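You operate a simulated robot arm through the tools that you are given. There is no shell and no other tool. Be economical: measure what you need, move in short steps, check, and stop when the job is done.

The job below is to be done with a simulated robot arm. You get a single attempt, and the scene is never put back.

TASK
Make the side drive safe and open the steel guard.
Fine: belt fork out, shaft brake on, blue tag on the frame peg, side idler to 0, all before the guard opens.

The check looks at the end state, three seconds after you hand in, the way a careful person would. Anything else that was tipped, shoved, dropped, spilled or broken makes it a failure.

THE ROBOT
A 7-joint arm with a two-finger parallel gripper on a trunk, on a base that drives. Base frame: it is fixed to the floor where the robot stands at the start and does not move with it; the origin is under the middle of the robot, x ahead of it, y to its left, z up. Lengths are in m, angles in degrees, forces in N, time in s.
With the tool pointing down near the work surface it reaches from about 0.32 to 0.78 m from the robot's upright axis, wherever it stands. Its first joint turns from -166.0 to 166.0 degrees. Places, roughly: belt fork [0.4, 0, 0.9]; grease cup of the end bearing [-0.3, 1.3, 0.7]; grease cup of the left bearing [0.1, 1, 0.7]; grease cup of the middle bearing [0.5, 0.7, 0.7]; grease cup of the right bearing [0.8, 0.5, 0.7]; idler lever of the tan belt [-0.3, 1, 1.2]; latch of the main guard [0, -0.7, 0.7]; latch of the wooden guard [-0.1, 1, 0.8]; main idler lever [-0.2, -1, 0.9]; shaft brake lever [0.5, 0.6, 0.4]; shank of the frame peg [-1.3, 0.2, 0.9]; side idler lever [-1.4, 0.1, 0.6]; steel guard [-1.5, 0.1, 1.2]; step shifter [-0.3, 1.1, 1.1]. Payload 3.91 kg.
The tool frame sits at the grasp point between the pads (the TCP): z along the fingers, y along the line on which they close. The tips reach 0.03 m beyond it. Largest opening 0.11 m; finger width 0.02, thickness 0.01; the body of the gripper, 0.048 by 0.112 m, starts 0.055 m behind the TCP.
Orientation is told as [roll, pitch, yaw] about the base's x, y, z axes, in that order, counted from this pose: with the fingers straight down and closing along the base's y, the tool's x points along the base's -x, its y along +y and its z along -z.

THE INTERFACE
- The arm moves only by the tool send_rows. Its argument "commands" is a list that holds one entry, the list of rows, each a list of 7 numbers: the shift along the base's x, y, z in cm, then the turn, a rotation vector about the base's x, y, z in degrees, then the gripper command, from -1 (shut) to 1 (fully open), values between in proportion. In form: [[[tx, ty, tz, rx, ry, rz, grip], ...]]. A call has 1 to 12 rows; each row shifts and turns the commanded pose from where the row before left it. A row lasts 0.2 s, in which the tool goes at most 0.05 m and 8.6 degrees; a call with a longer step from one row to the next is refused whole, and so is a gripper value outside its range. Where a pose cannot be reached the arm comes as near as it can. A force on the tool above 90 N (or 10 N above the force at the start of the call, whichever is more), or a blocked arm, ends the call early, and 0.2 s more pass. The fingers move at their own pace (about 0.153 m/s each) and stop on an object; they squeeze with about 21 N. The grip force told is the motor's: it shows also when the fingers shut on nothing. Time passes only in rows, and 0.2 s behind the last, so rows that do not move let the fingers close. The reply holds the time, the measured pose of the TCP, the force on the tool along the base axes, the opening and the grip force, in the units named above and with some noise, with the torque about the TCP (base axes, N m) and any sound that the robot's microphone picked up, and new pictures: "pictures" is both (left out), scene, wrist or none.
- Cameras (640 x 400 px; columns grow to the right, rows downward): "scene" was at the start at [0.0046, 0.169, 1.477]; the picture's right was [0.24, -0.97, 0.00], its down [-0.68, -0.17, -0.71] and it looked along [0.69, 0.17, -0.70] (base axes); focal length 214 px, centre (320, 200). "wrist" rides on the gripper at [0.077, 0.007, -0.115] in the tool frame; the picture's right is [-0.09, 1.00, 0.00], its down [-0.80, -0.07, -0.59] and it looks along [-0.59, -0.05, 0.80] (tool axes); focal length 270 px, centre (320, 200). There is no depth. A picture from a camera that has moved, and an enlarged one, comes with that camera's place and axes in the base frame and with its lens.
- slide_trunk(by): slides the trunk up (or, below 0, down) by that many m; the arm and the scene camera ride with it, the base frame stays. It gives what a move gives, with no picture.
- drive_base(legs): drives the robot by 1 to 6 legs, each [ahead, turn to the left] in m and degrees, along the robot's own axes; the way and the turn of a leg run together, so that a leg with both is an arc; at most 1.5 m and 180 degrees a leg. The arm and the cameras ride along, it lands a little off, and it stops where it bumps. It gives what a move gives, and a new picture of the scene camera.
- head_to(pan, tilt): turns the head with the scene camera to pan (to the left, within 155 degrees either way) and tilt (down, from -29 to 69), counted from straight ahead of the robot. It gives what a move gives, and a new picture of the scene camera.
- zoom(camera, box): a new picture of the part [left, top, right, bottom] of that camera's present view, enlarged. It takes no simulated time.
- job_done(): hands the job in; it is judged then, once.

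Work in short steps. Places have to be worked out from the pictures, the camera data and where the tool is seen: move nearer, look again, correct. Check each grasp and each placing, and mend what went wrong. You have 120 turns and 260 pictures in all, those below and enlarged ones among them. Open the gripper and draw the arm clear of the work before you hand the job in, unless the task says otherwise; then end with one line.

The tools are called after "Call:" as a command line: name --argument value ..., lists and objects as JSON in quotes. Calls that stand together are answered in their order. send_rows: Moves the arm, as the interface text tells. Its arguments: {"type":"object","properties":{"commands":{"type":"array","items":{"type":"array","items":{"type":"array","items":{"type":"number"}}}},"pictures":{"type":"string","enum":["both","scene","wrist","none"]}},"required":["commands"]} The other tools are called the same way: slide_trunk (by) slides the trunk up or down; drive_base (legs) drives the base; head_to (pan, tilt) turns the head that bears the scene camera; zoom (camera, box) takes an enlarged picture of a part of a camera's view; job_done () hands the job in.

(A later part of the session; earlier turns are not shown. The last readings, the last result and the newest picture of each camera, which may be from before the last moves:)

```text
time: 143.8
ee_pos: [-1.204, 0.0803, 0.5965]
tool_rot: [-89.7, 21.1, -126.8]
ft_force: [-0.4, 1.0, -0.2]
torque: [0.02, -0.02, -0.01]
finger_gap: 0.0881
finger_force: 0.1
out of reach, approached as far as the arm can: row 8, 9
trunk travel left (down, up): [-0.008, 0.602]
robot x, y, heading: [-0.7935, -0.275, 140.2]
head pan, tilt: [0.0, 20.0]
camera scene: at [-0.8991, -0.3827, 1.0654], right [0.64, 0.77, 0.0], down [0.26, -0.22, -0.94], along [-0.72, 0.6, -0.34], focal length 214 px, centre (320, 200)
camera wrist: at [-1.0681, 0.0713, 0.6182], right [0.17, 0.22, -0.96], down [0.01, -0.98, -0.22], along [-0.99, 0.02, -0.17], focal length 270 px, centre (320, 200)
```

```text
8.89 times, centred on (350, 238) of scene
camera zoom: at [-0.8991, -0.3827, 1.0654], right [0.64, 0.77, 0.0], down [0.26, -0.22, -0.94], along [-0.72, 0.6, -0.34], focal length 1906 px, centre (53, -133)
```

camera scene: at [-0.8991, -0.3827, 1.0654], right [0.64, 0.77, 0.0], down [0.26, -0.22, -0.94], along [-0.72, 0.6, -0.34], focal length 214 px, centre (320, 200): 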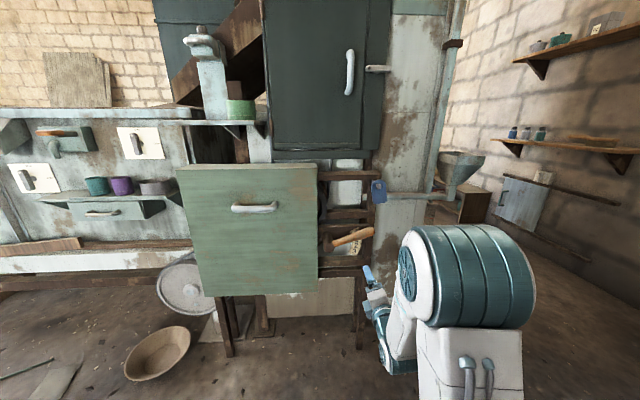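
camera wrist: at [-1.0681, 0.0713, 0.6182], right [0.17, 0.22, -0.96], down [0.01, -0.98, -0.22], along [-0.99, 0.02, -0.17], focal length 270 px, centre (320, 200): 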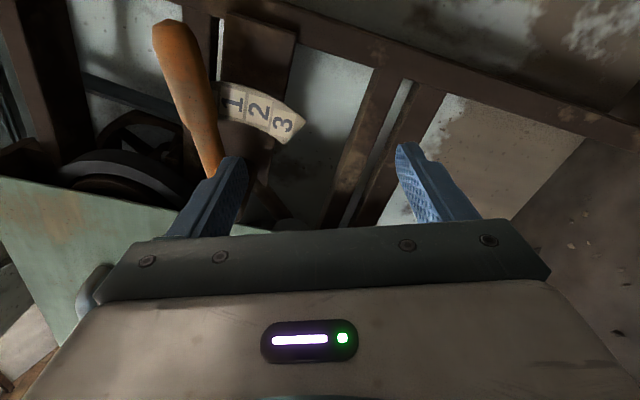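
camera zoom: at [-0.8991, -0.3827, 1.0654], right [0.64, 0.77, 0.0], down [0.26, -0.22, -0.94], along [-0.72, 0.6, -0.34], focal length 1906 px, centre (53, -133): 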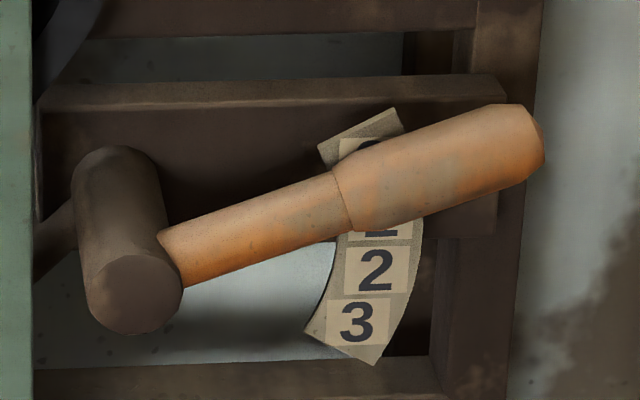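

The lever sits at 0. Now the steel guard: its latch is near (-1.37, 0.245, 1.225) and the handle near (-1.425, 0.175, 1.21). I raise the trunk to get up there and look.

Call:
slide_trunk --by 0.5

Call:
send_rows --commands '[[[1, -0.7, 2, -6.25, 4.6, 0, 0.6], [1, -0.7, 2, -6.25, 4.6, 0, 0.6], [1, -0.7, 2, -5, 3.7, 0, 0.6], [0, 0, 2, 0, 0, 0, 0.6], [0, 0, 0, 0, 0, 0, 0.6]]]'

Call:
zoom --camera "scene" --box '[320, 90, 440, 210]'

```text
refused: 0.5 is not a number from -0.4 to 0.4
```

```text
time: 145.0
ee_pos: [-1.1868, 0.0732, 0.6813]
tool_rot: [-89.5, -0.8, -126.7]
ft_force: [-0.5, 0.9, 0.0]
torque: [0.0, -0.01, 0.0]
finger_gap: 0.0878
finger_force: 0.0
out of reach, approached as far as the arm can: row 1, 2, 3
trunk travel left (down, up): [-0.008, 0.602]
robot x, y, heading: [-0.7887, -0.276, 140.1]
head pan, tilt: [0.0, 20.0]
camera scene: at [-0.8992, -0.3826, 1.0654], right [0.64, 0.77, 0.0], down [0.26, -0.22, -0.94], along [-0.72, 0.6, -0.34], focal length 214 px, centre (320, 200)
camera wrist: at [-1.0494, 0.0667, 0.6758], right [-0.05, -0.08, -0.99], down [0.0, -1.0, 0.08], along [-1.0, 0.01, 0.05], focal length 270 px, centre (320, 200)
```

scene: 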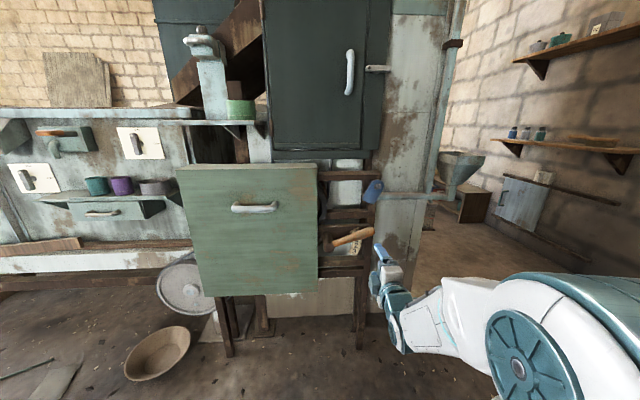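
wrist: 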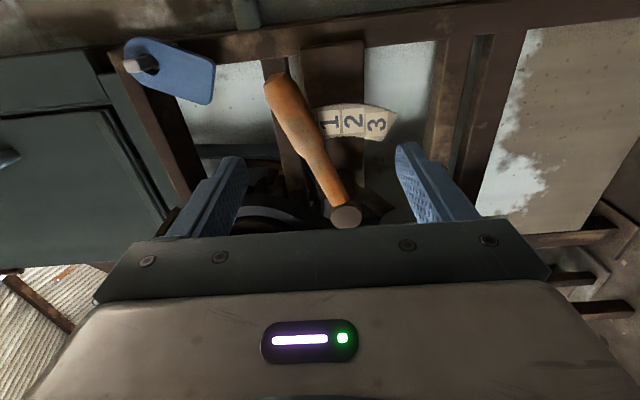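

```text
3.33 times, centred on (380, 150) of scene
camera zoom: at [-0.8992, -0.3826, 1.0654], right [0.64, 0.77, 0.0], down [0.26, -0.22, -0.94], along [-0.72, 0.6, -0.34], focal length 715 px, centre (120, 367)
```

zoom: 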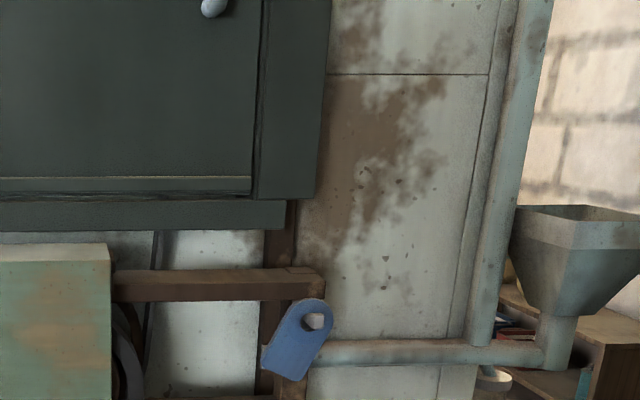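

The tag is still swinging gently but secure. I zoom the wrist view, nearly level with the lever, to judge the 0 setting.

Call:
zoom --camera "wrist" --box '[240, 60, 420, 240]'

Call:
slide_trunk --by 0.4

```text
2.22 times, centred on (330, 150) of wrist
camera zoom: at [-1.0494, 0.0667, 0.6758], right [-0.05, -0.08, -0.99], down [0.0, -1.0, 0.08], along [-1.0, 0.01, 0.05], focal length 601 px, centre (298, 311)
```

zoom: 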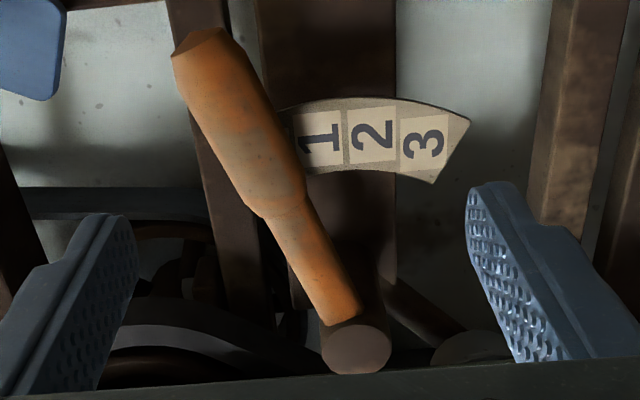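

```text
time: 148.8
ee_pos: [-1.1873, 0.0727, 1.0823]
tool_rot: [-89.6, -0.7, -126.7]
ft_force: [0.3, -0.2, 0.3]
torque: [0.02, 0.0, -0.01]
finger_gap: 0.0881
finger_force: 0.2
trunk travel left (down, up): [-0.408, 0.202]
robot x, y, heading: [-0.795, -0.2739, 140.1]
head pan, tilt: [0.0, 20.0]
```

The lever lies over where 0 should be (about 14.5° per mark from 3), and it met its stop. Now I look at the guard's latch and handle.

Call:
head_to --pan 0 --tilt 25

Call:
zoom --camera "scene" --box '[310, 110, 410, 180]'

Call:
zoom --camera "wrist" --box '[0, 0, 640, 400]'

```text
time: 149.4
ee_pos: [-1.1871, 0.0736, 1.0817]
tool_rot: [-89.6, -0.6, -126.7]
ft_force: [0.2, 0.0, -0.6]
torque: [-0.01, 0.0, 0.0]
finger_gap: 0.0881
finger_force: 0.1
trunk travel left (down, up): [-0.408, 0.202]
robot x, y, heading: [-0.7883, -0.2755, 140.1]
head pan, tilt: [0.0, 25.0]
camera scene: at [-0.8985, -0.3833, 1.4573], right [0.64, 0.77, 0.0], down [0.32, -0.27, -0.91], along [-0.7, 0.58, -0.42], focal length 214 px, centre (320, 200)
```

scene: 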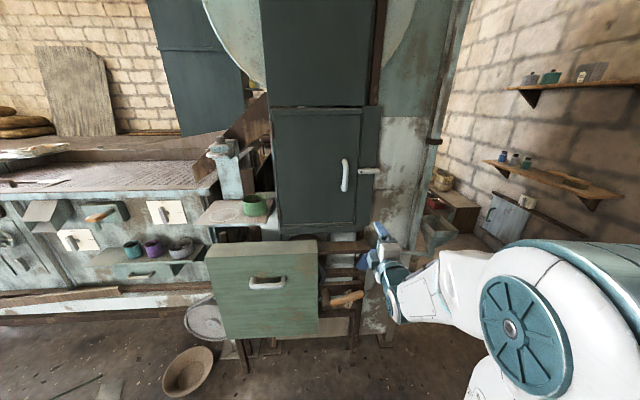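

```text
5.71 times, centred on (360, 145) of scene
camera zoom: at [-0.8985, -0.3833, 1.4573], right [0.64, 0.77, 0.0], down [0.32, -0.27, -0.91], along [-0.7, 0.58, -0.42], focal length 1226 px, centre (91, 514)
```

zoom: 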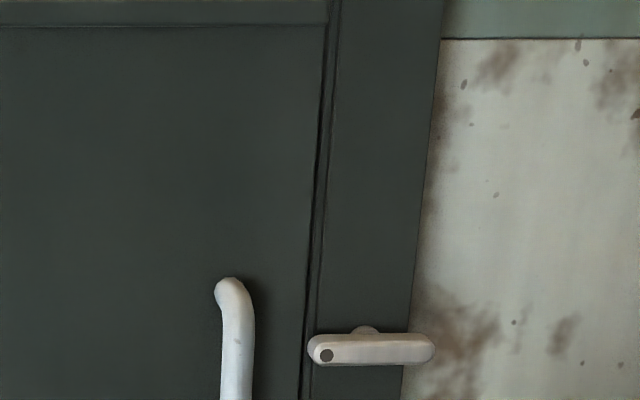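

```text
1.00 times, centred on (320, 200) of wrist (not enlarged: the box is as wide or as high as the picture)
camera zoom: at [-1.0495, 0.0667, 1.0757], right [-0.05, -0.08, -1.0], down [0.0, -1.0, 0.08], along [-1.0, 0.01, 0.05], focal length 270 px, centre (320, 200)
```

zoom: 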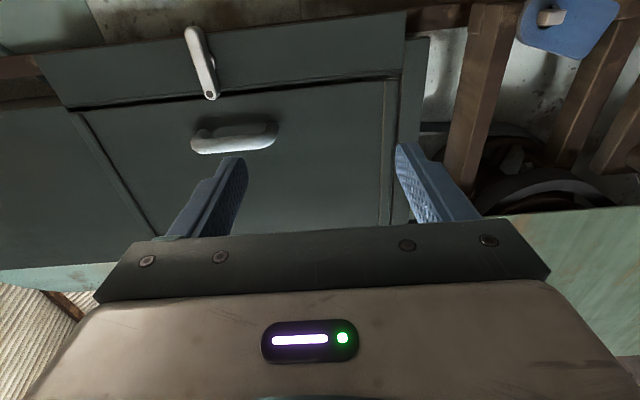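

The latch is a turn-bar centred at about (-1.380, 0.255, 1.222), handle centre (-1.417, 0.166, 1.208). I move to about 8.5 cm in front of the latch with fingers closing vertically.

Call:
send_rows --commands '[[[0.5, 0.6, 3.5, 0, 0, 0, 0.2], [0.5, 0.6, 3.5, 0, 0, 0, 0.2], [0.4, 0.6, 3.5, 0, 0, 0, 0.2], [0.4, 0.7, 3.5, 0, 0, 0, 0.2], [-3.2, 2.4, 0, 0, 0, 0, 0.2], [-3.2, 2.4, 0, 0, 0, 0, 0.2], [-3.2, 2.4, 0, 0, 0, 0, 0.2], [-3.2, 2.4, 0, 0, 0, 0, 0.2], [0, 0, 0, 0, 0, 0, 0.2]]]'

Call:
zoom --camera "scene" --box '[310, 110, 410, 180]'

```text
time: 151.4
ee_pos: [-1.2984, 0.1937, 1.2222]
tool_rot: [-89.6, -0.6, -126.6]
ft_force: [0.3, -0.4, 0.1]
torque: [-0.02, 0.01, 0.01]
finger_gap: 0.0658
finger_force: 0.1
trunk travel left (down, up): [-0.408, 0.202]
robot x, y, heading: [-0.7909, -0.2786, 140.2]
head pan, tilt: [0.0, 25.0]
camera scene: at [-0.8987, -0.3831, 1.4573], right [0.64, 0.77, 0.0], down [0.33, -0.27, -0.91], along [-0.7, 0.58, -0.42], focal length 214 px, centre (320, 200)
camera wrist: at [-1.1606, 0.1875, 1.2159], right [-0.05, -0.08, -1.0], down [0.0, -1.0, 0.08], along [-1.0, 0.01, 0.05], focal length 270 px, centre (320, 200)
```

scene: 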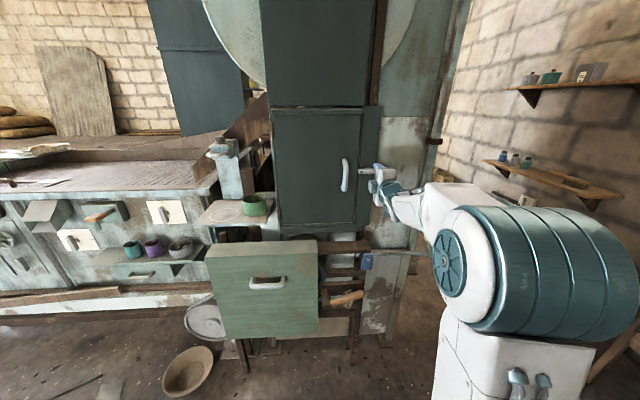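
wrist: 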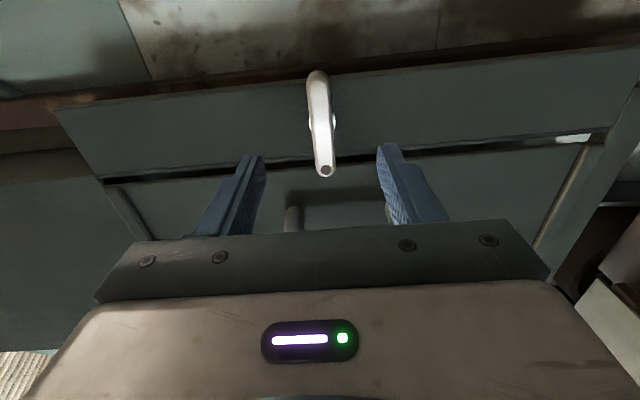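

```text
5.71 times, centred on (360, 145) of scene
camera zoom: at [-0.8987, -0.3831, 1.4573], right [0.64, 0.77, 0.0], down [0.33, -0.27, -0.91], along [-0.7, 0.58, -0.42], focal length 1226 px, centre (91, 514)
```

zoom: 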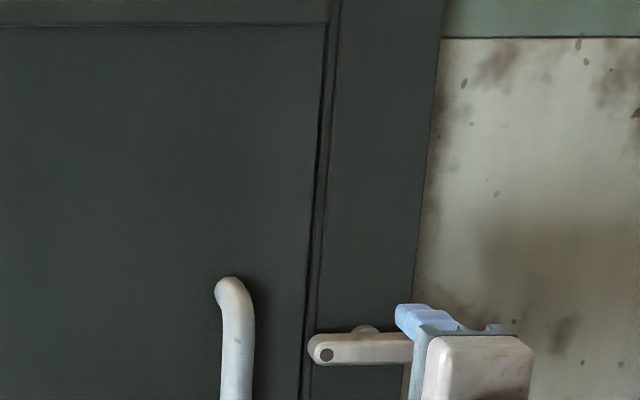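

Centred on the bar within 3 mm. I advance 8.5 cm and close on the latch bar.

Call:
send_rows --commands '[[[-2.7, 2.1, 0, 0, 0, 0, 0.2], [-2.7, 2.1, 0, 0, 0, 0, 0.2], [-1.4, 1.1, 0, 0, 0, 0, 0.2], [0, 0, 0, 0, 0, 0, 0.2], [0, 0, 0, 0, 0, 0, -1], [0, 0, 0, 0, 0, 0, -1], [0, 0, 0, 0, 0, 0, -1]]]'

Call:
zoom --camera "scene" --box '[310, 130, 410, 200]'

```text
time: 152.6
ee_pos: [-1.3582, 0.2431, 1.2231]
tool_rot: [-89.3, -0.4, -126.8]
ft_force: [30.3, -27.2, -5.0]
torque: [0.19, 0.33, 0.55]
finger_gap: 0.0265
finger_force: 21.0
trunk travel left (down, up): [-0.408, 0.202]
robot x, y, heading: [-0.7932, -0.2794, 140.3]
head pan, tilt: [0.0, 25.0]
stopped in row 5: the force on the tool passed its limit at 274 N (the readings are from after the stop); the commanded pose is now the measured one
camera scene: at [-0.8922, -0.3887, 1.4574], right [0.64, 0.77, 0.0], down [0.32, -0.27, -0.91], along [-0.7, 0.58, -0.42], focal length 214 px, centre (320, 200)
camera wrist: at [-1.2209, 0.2359, 1.2169], right [-0.05, -0.08, -1.0], down [0.0, -1.0, 0.08], along [-1.0, 0.01, 0.05], focal length 270 px, centre (320, 200)
```

scene: 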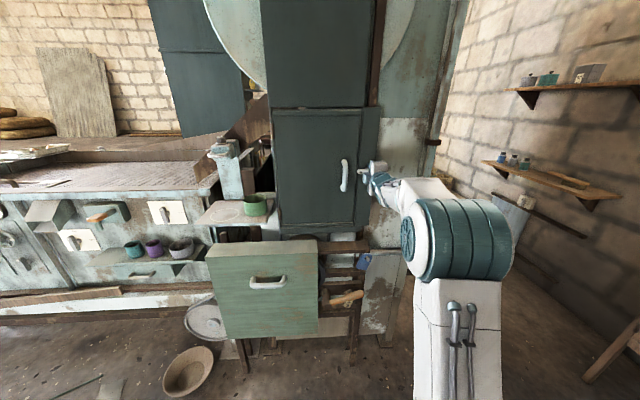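
wrist: 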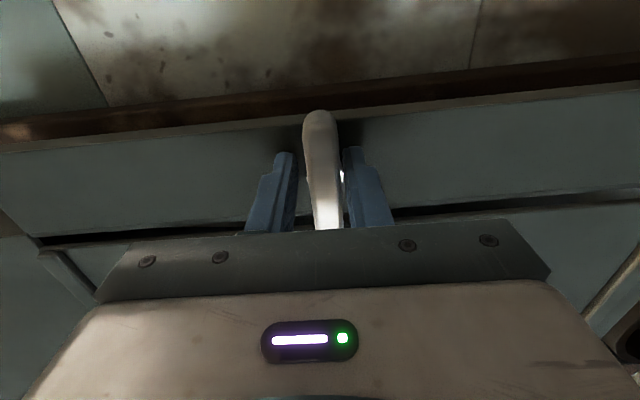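

```text
5.71 times, centred on (360, 165) of scene
camera zoom: at [-0.8922, -0.3887, 1.4574], right [0.64, 0.77, 0.0], down [0.32, -0.27, -0.91], along [-0.7, 0.58, -0.42], focal length 1226 px, centre (91, 400)
```

zoom: 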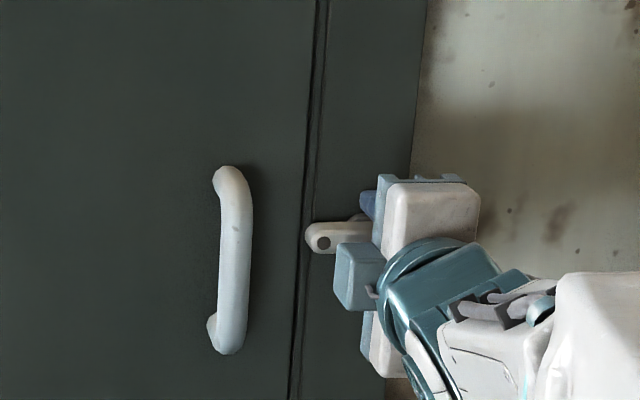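

The fingertips met the frame. I back off 7 mm and then close on the bar.

Call:
send_rows --commands '[[[0.55, -0.42, 0, 0, 0, 0, -0.3], [0, 0, 0, 0, 0, 0, -0.3], [0, 0, 0, 0, 0, 0, -1], [0, 0, 0, 0, 0, 0, -1], [0, 0, 0, 0, 0, 0, -1]]]'

Call:
zoom --camera "scene" --box '[310, 130, 410, 200]'

```text
time: 153.8
ee_pos: [-1.3586, 0.2423, 1.2201]
tool_rot: [-89.3, -0.6, -126.8]
ft_force: [-0.4, -1.1, 5.0]
torque: [0.07, 0.21, 0.03]
finger_gap: 0.0213
finger_force: 45.4
trunk travel left (down, up): [-0.408, 0.202]
robot x, y, heading: [-0.7895, -0.2767, 140.3]
head pan, tilt: [0.0, 25.0]
camera scene: at [-0.8976, -0.3842, 1.4574], right [0.64, 0.77, 0.0], down [0.32, -0.27, -0.91], along [-0.7, 0.58, -0.42], focal length 214 px, centre (320, 200)
camera wrist: at [-1.2207, 0.2359, 1.2146], right [-0.05, -0.09, -1.0], down [0.0, -1.0, 0.09], along [-1.0, 0.01, 0.05], focal length 270 px, centre (320, 200)
```

scene: 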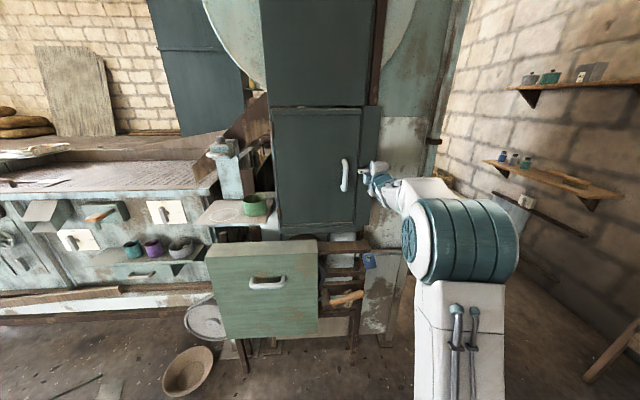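
wrist: 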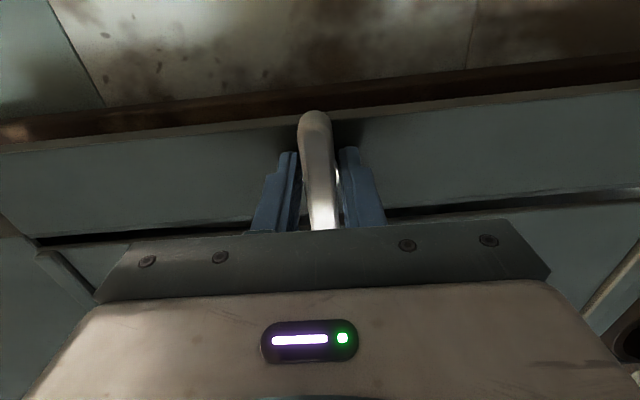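

```text
5.71 times, centred on (360, 165) of scene
camera zoom: at [-0.8976, -0.3842, 1.4574], right [0.64, 0.77, 0.0], down [0.32, -0.27, -0.91], along [-0.7, 0.58, -0.42], focal length 1226 px, centre (91, 400)
```

zoom: 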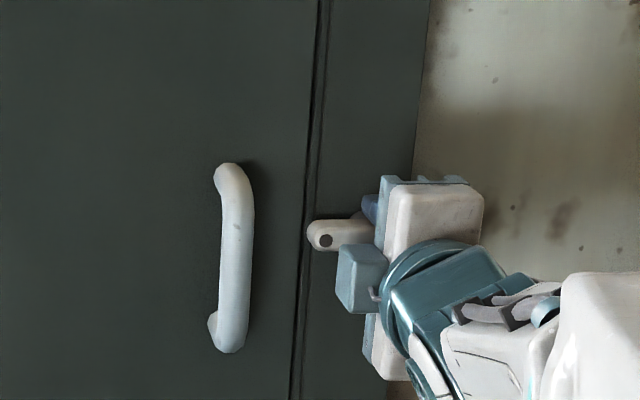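

Firm grip on the latch (21 mm). I try turning it clockwise 16°, dot end going up.

Call:
send_rows --commands '[[[0, 0, 0, -6.4, 4.7, 0, -1], [0, 0, 0, -6.4, 4.7, 0, -1], [0, 0, 0, 0, 0, 0, -1]]]' --pictures "none"

Call:
zoom --camera "scene" --box '[310, 130, 410, 200]'

```text
time: 154.6
ee_pos: [-1.3589, 0.2409, 1.2185]
tool_rot: [-88.9, -16.6, -126.8]
ft_force: [0.5, -1.5, 1.6]
torque: [0.23, 0.36, 0.7]
finger_gap: 0.0216
finger_force: 45.1
trunk travel left (down, up): [-0.408, 0.202]
robot x, y, heading: [-0.7911, -0.2767, 140.2]
head pan, tilt: [0.0, 25.0]
```

```text
5.71 times, centred on (360, 165) of scene
camera zoom: at [-0.8975, -0.3842, 1.4573], right [0.64, 0.77, 0.0], down [0.32, -0.27, -0.91], along [-0.7, 0.58, -0.42], focal length 1226 px, centre (91, 400)
```

zoom: 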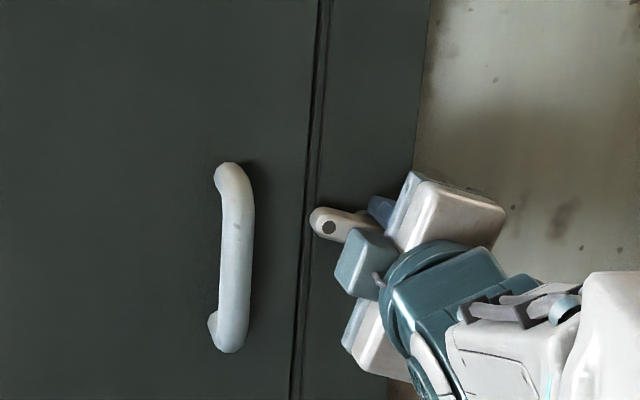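

It turns freely. I continue to 90°.

Call:
send_rows --commands '[[[0, 0, 0, -6.6, 4.85, 0, -1], [0, 0, 0, -6.6, 4.85, 0, -1], [0, 0, 0, -6.6, 4.85, 0, -1], [0, 0, 0, -6.6, 4.85, 0, -1], [0, 0, 0, -6.6, 4.85, 0, -1], [0, 0, 0, -6.6, 4.85, 0, -1], [0, 0, 0, -6.6, 4.85, 0, -1], [0, 0, 0, -6.6, 4.85, 0, -1], [0, 0, 0, -6.6, 4.85, 0, -1], [0, 0, 0, 0, 0, 0, -1]]]'

Call:
zoom --camera "scene" --box '[310, 130, 410, 200]'

```text
time: 156.8
ee_pos: [-1.3637, 0.2374, 1.2175]
tool_rot: [16.1, -89.4, 128.5]
ft_force: [-0.3, -28.9, -22.1]
torque: [-0.56, -1.05, 0.56]
finger_gap: 0.022
finger_force: 45.0
trunk travel left (down, up): [-0.408, 0.202]
robot x, y, heading: [-0.7908, -0.2786, 140.4]
head pan, tilt: [0.0, 25.0]
camera scene: at [-0.8997, -0.3877, 1.4569], right [0.64, 0.77, 0.0], down [0.33, -0.27, -0.91], along [-0.7, 0.58, -0.42], focal length 214 px, centre (320, 200)
camera wrist: at [-1.2715, 0.166, 1.1423], right [-0.58, -0.81, 0.09], down [0.52, -0.28, 0.81], along [-0.63, 0.51, 0.58], focal length 270 px, centre (320, 200)
```

scene: 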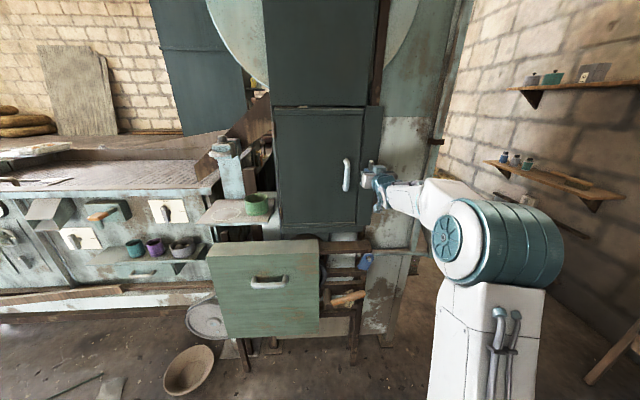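
wrist: 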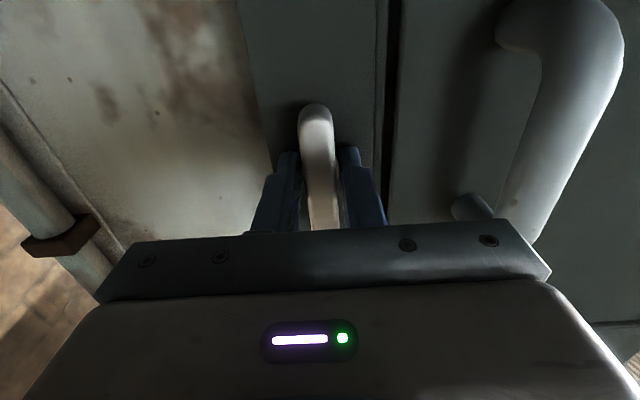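

```text
5.71 times, centred on (360, 165) of scene
camera zoom: at [-0.8997, -0.3877, 1.4569], right [0.64, 0.77, 0.0], down [0.33, -0.27, -0.91], along [-0.7, 0.58, -0.42], focal length 1226 px, centre (91, 400)
```

zoom: 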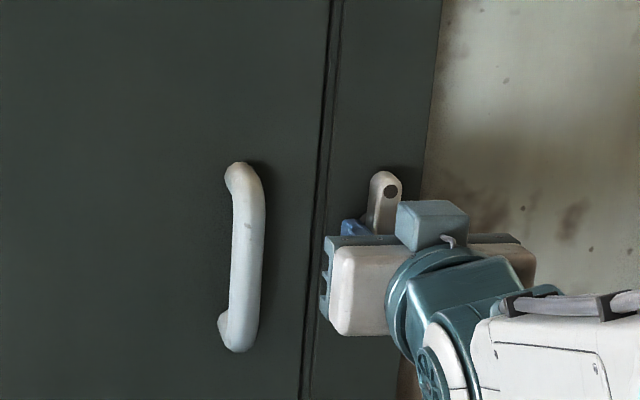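

The latch bar is upright now, off the door. I release and back out.

Call:
send_rows --commands '[[[0, 0, 0, 0, 0, 0, -0.3], [0, 0, 0, 0, 0, 0, -0.3], [1.6, -1.2, 0, 0, 0, 0, -0.3], [2.4, -1.8, 0, 0, 0, 0, -0.3], [2.4, -1.8, 0, 0, 0, 0, 0], [0, 0, 0, 0, 0, 0, 0]]]'

Call:
zoom --camera "scene" --box '[310, 130, 410, 200]'

```text
time: 158.2
ee_pos: [-1.2957, 0.1956, 1.2183]
tool_rot: [25.5, -89.5, 119.1]
ft_force: [-0.2, 0.4, -0.4]
torque: [-0.04, 0.03, 0.01]
finger_gap: 0.0547
finger_force: 0.1
trunk travel left (down, up): [-0.408, 0.202]
robot x, y, heading: [-0.7949, -0.2789, 140.3]
head pan, tilt: [0.0, 25.0]
camera scene: at [-0.8977, -0.3841, 1.4573], right [0.64, 0.77, 0.0], down [0.32, -0.27, -0.91], along [-0.7, 0.58, -0.42], focal length 214 px, centre (320, 200)
camera wrist: at [-1.2044, 0.1228, 1.143], right [-0.58, -0.81, 0.09], down [0.52, -0.28, 0.81], along [-0.63, 0.51, 0.59], focal length 270 px, centre (320, 200)
```

scene: 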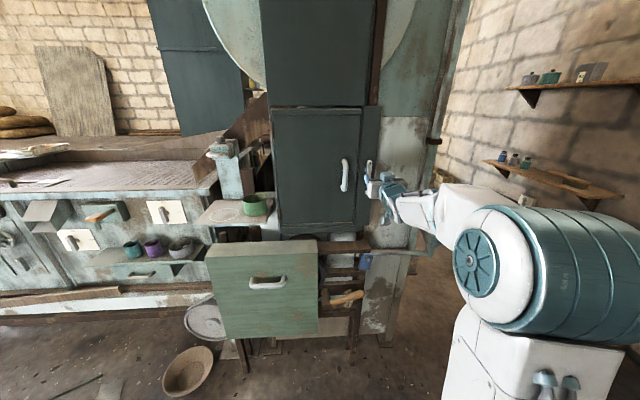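
wrist: 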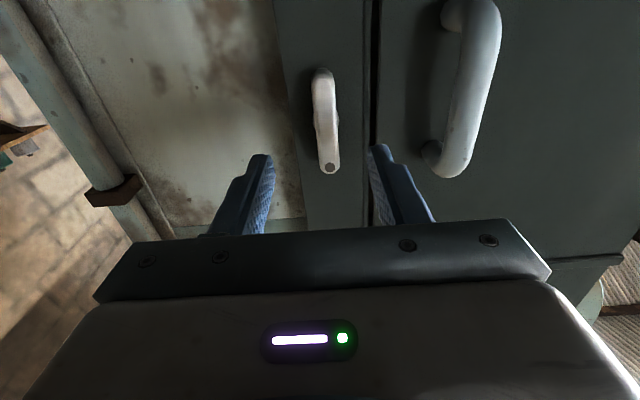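

```text
5.71 times, centred on (360, 165) of scene
camera zoom: at [-0.8977, -0.3841, 1.4573], right [0.64, 0.77, 0.0], down [0.32, -0.27, -0.91], along [-0.7, 0.58, -0.42], focal length 1226 px, centre (91, 400)
```

zoom: 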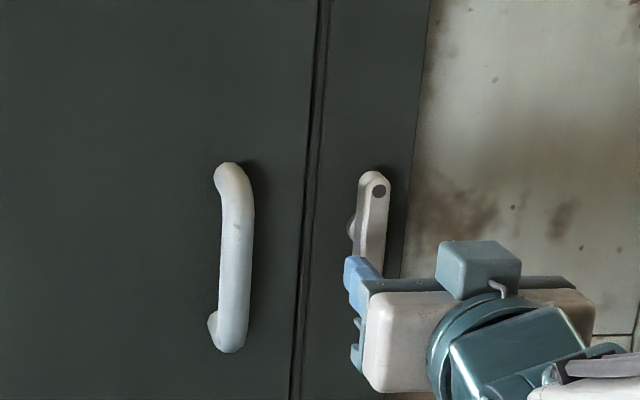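

The latch stays upright. I shift left in front of the handle at about (-1.401, 0.151, 1.205), staying clear of it.

Call:
send_rows --commands '[[[2.6, -1.9, 0, 0, 0, 0, 0], [-2, -2.7, -0.4, 0, 0, 0, 0], [-2, -2.7, -0.4, 0, 0, 0, 0], [-1.9, -2.6, -0.5, 0, 0, 0, 0], [0, 0, 0, 0, 0, 0, 0]]]'

Call:
zoom --camera "scene" --box '[300, 120, 400, 190]'

```text
time: 159.4
ee_pos: [-1.3271, 0.095, 1.2073]
tool_rot: [20.9, -89.4, 123.7]
ft_force: [-0.6, 0.0, -0.3]
torque: [0.03, -0.01, 0.02]
finger_gap: 0.0549
finger_force: 0.0
trunk travel left (down, up): [-0.408, 0.202]
robot x, y, heading: [-0.7914, -0.2803, 140.1]
head pan, tilt: [0.0, 25.0]
camera scene: at [-0.898, -0.3841, 1.4573], right [0.64, 0.77, 0.0], down [0.32, -0.27, -0.91], along [-0.7, 0.58, -0.42], focal length 214 px, centre (320, 200)
camera wrist: at [-1.2371, 0.0234, 1.1296], right [-0.58, -0.81, 0.09], down [0.52, -0.28, 0.81], along [-0.63, 0.51, 0.58], focal length 270 px, centre (320, 200)
```

scene: 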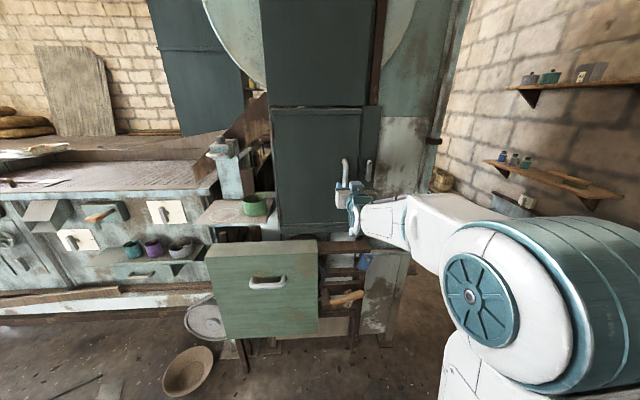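
wrist: 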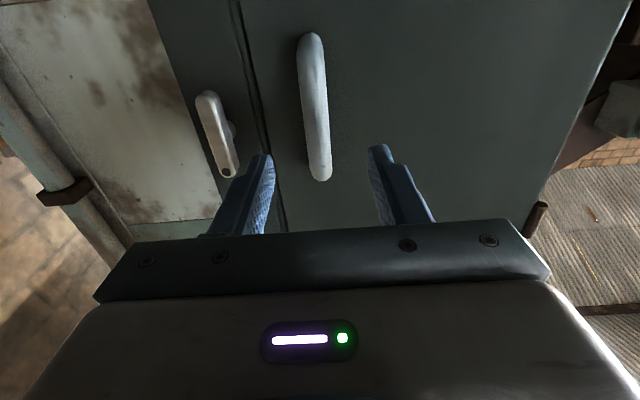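

```text
5.71 times, centred on (350, 155) of scene
camera zoom: at [-0.898, -0.3841, 1.4573], right [0.64, 0.77, 0.0], down [0.32, -0.27, -0.91], along [-0.7, 0.58, -0.42], focal length 1226 px, centre (149, 457)
```

zoom: 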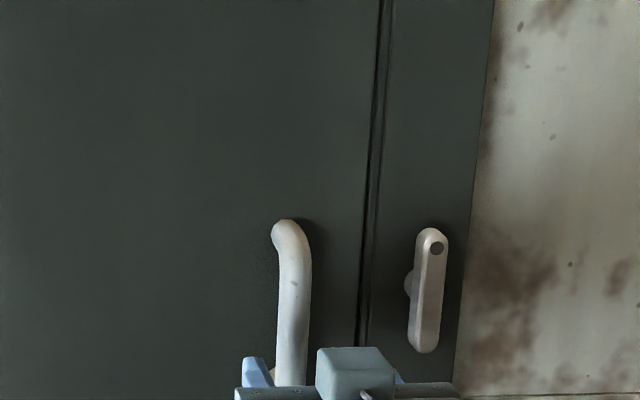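

The handle is nearly centred (5 mm to the right). I advance 8 cm and close on it.

Call:
send_rows --commands '[[[-2.3, 2, 0, 0, 0, 0, 0], [-2.2, 1.8, 0, 0, 0, 0, 0], [-1.6, 1.3, 0, 0, 0, 0, 0], [0, 0, 0, 0, 0, 0, 0], [0, 0, 0, 0, 0, 0, -1], [0, 0, 0, 0, 0, 0, -1], [0, 0, 0, 0, 0, 0, -1]]]'

Call:
zoom --camera "scene" --box '[300, 120, 400, 190]'

```text
time: 161.0
ee_pos: [-1.3912, 0.144, 1.205]
tool_rot: [12.0, -89.5, 132.7]
ft_force: [-8.3, -9.5, 1.2]
torque: [-0.18, -0.19, 0.36]
finger_gap: 0.0197
finger_force: 45.2
trunk travel left (down, up): [-0.408, 0.202]
robot x, y, heading: [-0.7918, -0.2817, 140.5]
head pan, tilt: [0.0, 25.0]
camera scene: at [-0.8989, -0.3861, 1.4571], right [0.64, 0.77, 0.0], down [0.33, -0.27, -0.91], along [-0.7, 0.58, -0.42], focal length 214 px, centre (320, 200)
camera wrist: at [-1.3001, 0.0726, 1.1297], right [-0.58, -0.81, 0.09], down [0.52, -0.28, 0.81], along [-0.63, 0.51, 0.59], focal length 270 px, centre (320, 200)
```

scene: 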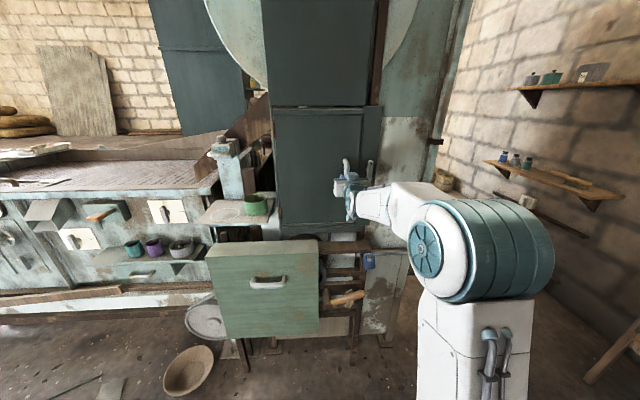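
wrist: 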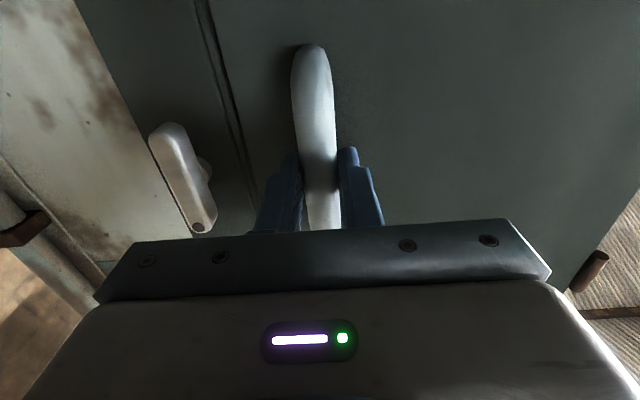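

```text
5.71 times, centred on (350, 155) of scene
camera zoom: at [-0.8989, -0.3861, 1.4571], right [0.64, 0.77, 0.0], down [0.33, -0.27, -0.91], along [-0.7, 0.58, -0.42], focal length 1226 px, centre (149, 457)
```

zoom: 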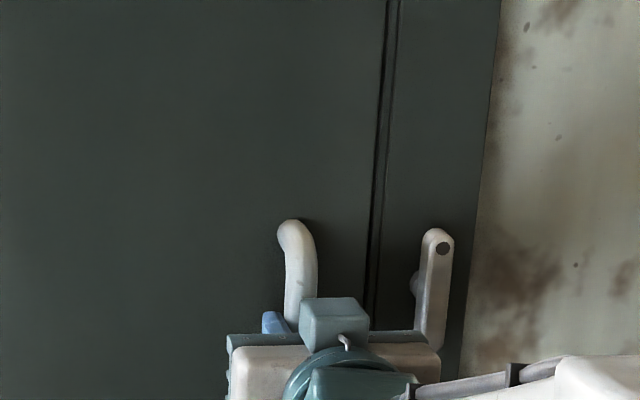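

The handle is gripped. I pull along the door's arc (hinge on the left, radius ~0.26 m), first 16°.

Call:
send_rows --commands '[[[1.06, -1.51, 0, 0, 0, -4, -1], [1.06, -1.51, 0, 0, 0, -4, -1], [0.84, -1.64, 0, 0, 0, -4, -1], [0.84, -1.64, 0, 0, 0, -4, -1], [0, 0, 0, 0, 0, 0, -1]]]'

```text
time: 162.2
ee_pos: [-1.3503, 0.0847, 1.205]
tool_rot: [10.3, -89.4, 118.1]
ft_force: [-0.3, 0.6, -6.7]
torque: [0.61, 0.13, -0.11]
finger_gap: 0.0195
finger_force: 44.8
trunk travel left (down, up): [-0.408, 0.202]
robot x, y, heading: [-0.795, -0.2774, 140.0]
head pan, tilt: [0.0, 25.0]
camera scene: at [-0.8989, -0.3837, 1.4572], right [0.64, 0.77, 0.0], down [0.32, -0.27, -0.91], along [-0.69, 0.58, -0.42], focal length 214 px, centre (320, 200)
camera wrist: at [-1.2845, -0.0093, 1.1298], right [-0.78, -0.62, 0.09], down [0.42, -0.41, 0.81], along [-0.46, 0.67, 0.58], focal length 270 px, centre (320, 200)
```

scene: 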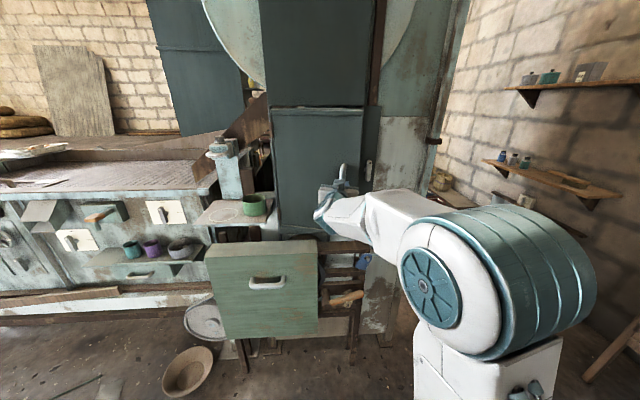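
wrist: 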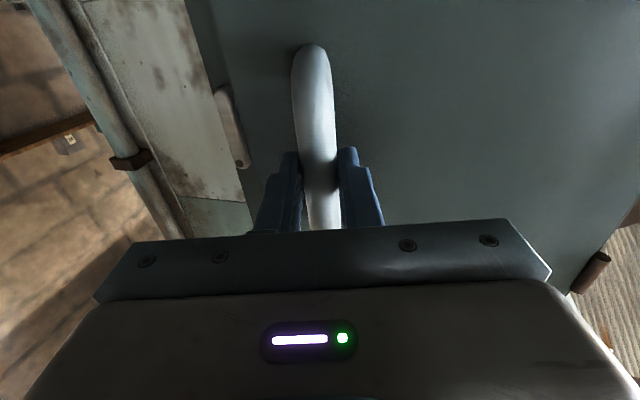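

The guard swings open with little force. I continue along the arc to about 40°.

Call:
send_rows --commands '[[[0.6, -1.75, 0, 0, 0, -4, -1], [0.6, -1.74, 0, 0, 0, -4, -1], [0.36, -1.81, 0, 0, 0, -4, -1], [0.35, -1.81, 0, 0, 0, -4, -1], [0.1, -1.84, 0, 0, 0, -4, -1], [0.1, -1.84, 0, 0, 0, -4, -1], [0, 0, 0, 0, 0, 0, -1]]]'

```text
time: 163.8
ee_pos: [-1.3251, -0.0233, 1.2044]
tool_rot: [17.8, -89.2, 86.6]
ft_force: [33.3, 1.8, -25.8]
torque: [0.67, 0.0, -0.54]
finger_gap: 0.0196
finger_force: 44.9
trunk travel left (down, up): [-0.408, 0.202]
robot x, y, heading: [-0.7902, -0.2819, 140.1]
head pan, tilt: [0.0, 25.0]
camera scene: at [-0.8942, -0.3827, 1.4575], right [0.64, 0.77, 0.0], down [0.32, -0.27, -0.91], along [-0.7, 0.58, -0.42], focal length 214 px, centre (320, 200)
camera wrist: at [-1.3038, -0.1363, 1.13], right [-0.97, -0.25, 0.09], down [0.22, -0.55, 0.81], along [-0.15, 0.8, 0.58], focal length 270 px, centre (320, 200)
```

scene: 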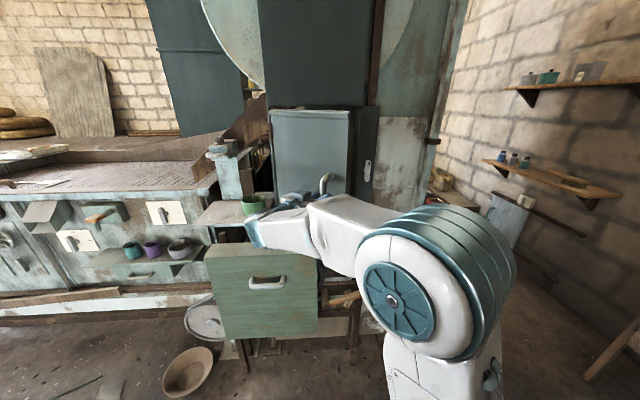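
wrist: 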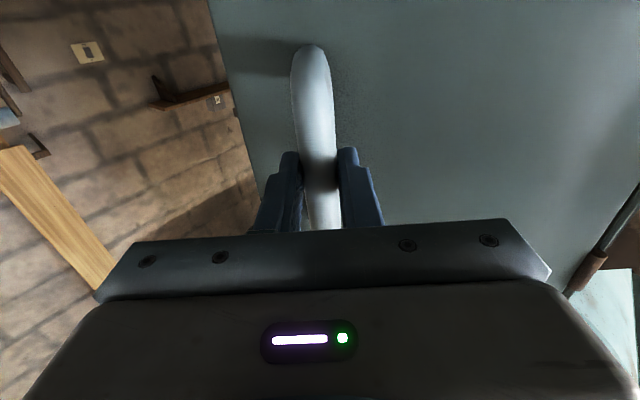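

About 42° open. Fitting the three handle positions gives the hinge more exactly; I go on with less tool yaw to about 65°.

Call:
send_rows --commands '[[[0.6, -2.48, 0, 0, 0, -4, -1], [-0.29, -1.59, 0, 0, 0, -2, -1], [-0.29, -1.58, 0, 0, 0, -2, -1], [-0.49, -1.54, 0, 0, 0, -2, -1], [-0.49, -1.54, 0, 0, 0, -2, -1], [0, 0, 0, 0, 0, 0, -1]]]'

```text
time: 165.2
ee_pos: [-1.3387, -0.1142, 1.205]
tool_rot: [17.0, -89.4, 75.6]
ft_force: [16.5, -6.6, -23.1]
torque: [0.01, -0.12, -0.17]
finger_gap: 0.0196
finger_force: 45.1
trunk travel left (down, up): [-0.408, 0.202]
robot x, y, heading: [-0.788, -0.2767, 140.1]
head pan, tilt: [0.0, 25.0]
camera scene: at [-0.8967, -0.3847, 1.4572], right [0.64, 0.77, 0.0], down [0.32, -0.27, -0.91], along [-0.7, 0.58, -0.42], focal length 214 px, centre (320, 200)
camera wrist: at [-1.3402, -0.2282, 1.1302], right [-0.99, -0.04, 0.09], down [0.1, -0.58, 0.81], along [0.02, 0.81, 0.58], focal length 270 px, centre (320, 200)
```

scene: 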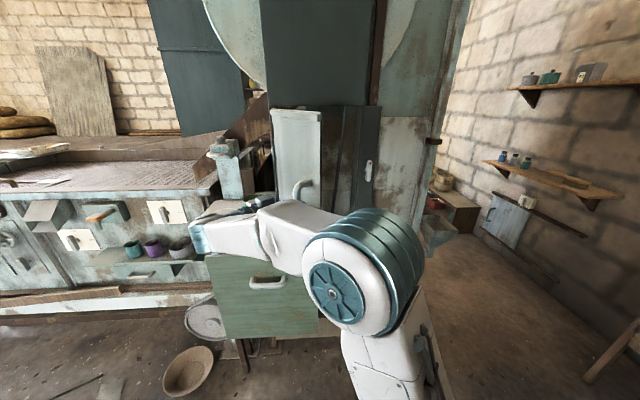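
wrist: 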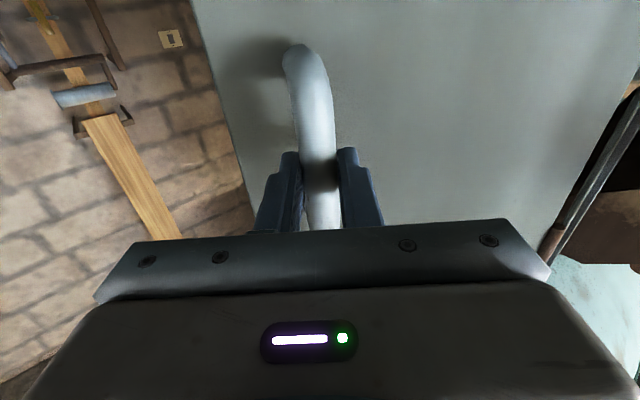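

Around 65° open; I continue to roughly 85°.

Call:
send_rows --commands '[[[-0.68, -1.46, 0, 0, 0, -3, -1], [-0.69, -1.46, 0, 0, 0, -3, -1], [-0.87, -1.36, 0, 0, 0, -3, -1], [-0.87, -1.35, 0, 0, 0, -3, -1], [-1.05, -1.2, 0, 0, 0, -3, -1], [0, 0, 0, 0, 0, 0, -1]]]'

```text
time: 166.6
ee_pos: [-1.377, -0.1851, 1.2054]
tool_rot: [22.1, -89.5, 55.2]
ft_force: [37.4, -26.6, -28.5]
torque: [-0.13, 0.06, -0.62]
finger_gap: 0.0198
finger_force: 45.6
trunk travel left (down, up): [-0.408, 0.202]
robot x, y, heading: [-0.7899, -0.2783, 140.2]
head pan, tilt: [0.0, 25.0]
camera scene: at [-0.8939, -0.3885, 1.4571], right [0.64, 0.77, 0.0], down [0.32, -0.27, -0.91], along [-0.7, 0.58, -0.42], focal length 214 px, centre (320, 200)
camera wrist: at [-1.4091, -0.2947, 1.1306], right [-0.97, 0.22, 0.09], down [-0.06, -0.59, 0.81], along [0.23, 0.78, 0.59], focal length 270 px, centre (320, 200)
```

scene: 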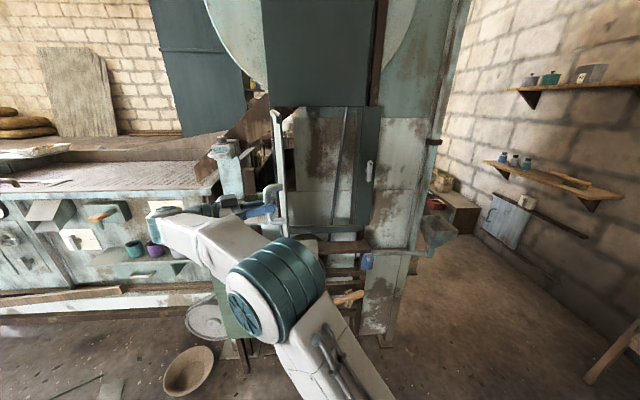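
wrist: 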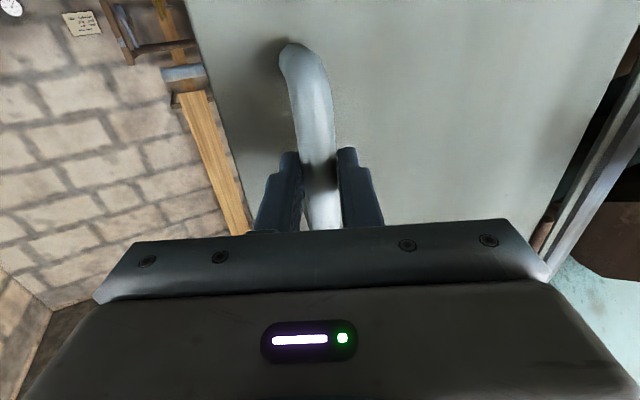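

The guard is about 88° open. I relax the grip load, release, and back away from the handle.

Call:
send_rows --commands '[[[0.5, -0.35, 0.3, 0, 0, 0, -1], [0, 0, 0, 0, 0, 0, -0.4], [0, 0, 0, 0, 0, 0, -0.2], [-0.3, -1.5, 0, 0, 0, 0, -0.2], [-0.5, -2.5, 0, 0, 0, 0, -0.2], [-0.7, -3, 0, 0, 0, 0, -0.2], [-0.7, -3, 0, 0, 0, 0, -0.2], [0, 0, 0, 0, 0, 0, -0.2]]]'

```text
time: 168.4
ee_pos: [-1.3977, -0.2849, 1.2076]
tool_rot: [20.9, -89.5, 56.7]
ft_force: [-0.2, -0.8, -0.2]
torque: [0.01, 0.0, 0.01]
finger_gap: 0.0439
finger_force: 0.0
trunk travel left (down, up): [-0.408, 0.202]
robot x, y, heading: [-0.7944, -0.2795, 140.2]
head pan, tilt: [0.0, 25.0]
camera scene: at [-0.8981, -0.3843, 1.4573], right [0.64, 0.77, 0.0], down [0.32, -0.27, -0.91], along [-0.7, 0.58, -0.42], focal length 214 px, centre (320, 200)
camera wrist: at [-1.4299, -0.3944, 1.1332], right [-0.97, 0.22, 0.09], down [-0.06, -0.59, 0.81], along [0.23, 0.78, 0.59], focal length 270 px, centre (320, 200)
```

scene: 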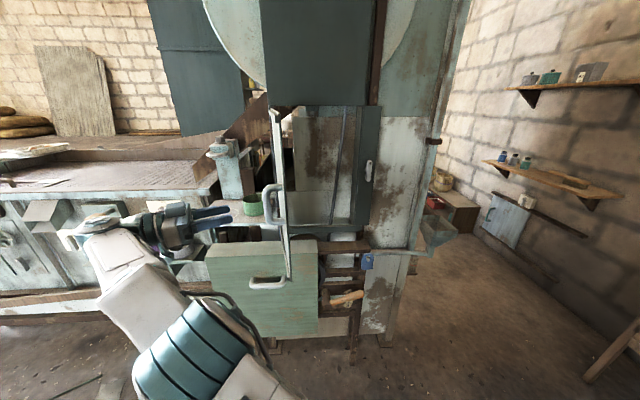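
wrist: 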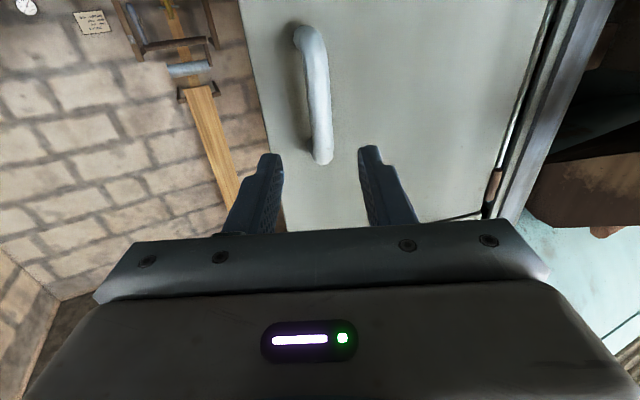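

The guard stays wide open. I back the base off to draw the arm clear, then check tag, idler and guard.

Call:
drive_base --legs '[[-0.3, 0]]'

Call:
zoom --camera "scene" --box '[230, 100, 430, 300]'

```text
time: 170.5
ee_pos: [-1.1677, -0.4755, 1.2089]
tool_rot: [23.6, -89.5, 53.8]
ft_force: [0.0, -0.9, 0.3]
torque: [0.01, 0.01, 0.02]
finger_gap: 0.0442
finger_force: 0.0
trunk travel left (down, up): [-0.408, 0.202]
robot x, y, heading: [-0.5605, -0.4701, 139.8]
head pan, tilt: [0.0, 25.0]
camera scene: at [-0.6681, -0.5759, 1.4573], right [0.64, 0.77, 0.0], down [0.32, -0.27, -0.91], along [-0.69, 0.58, -0.42], focal length 214 px, centre (320, 200)
```

scene: 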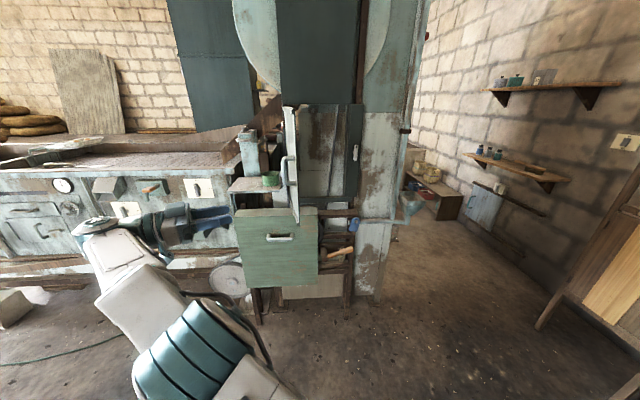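

```text
2.00 times, centred on (330, 200) of scene
camera zoom: at [-0.6681, -0.5759, 1.4573], right [0.64, 0.77, 0.0], down [0.32, -0.27, -0.91], along [-0.69, 0.58, -0.42], focal length 429 px, centre (300, 200)
```

zoom: 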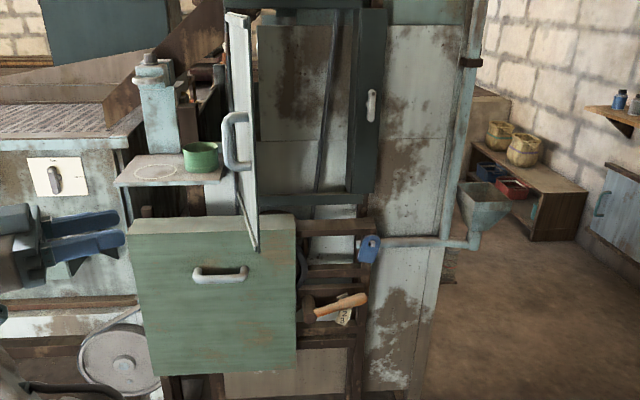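

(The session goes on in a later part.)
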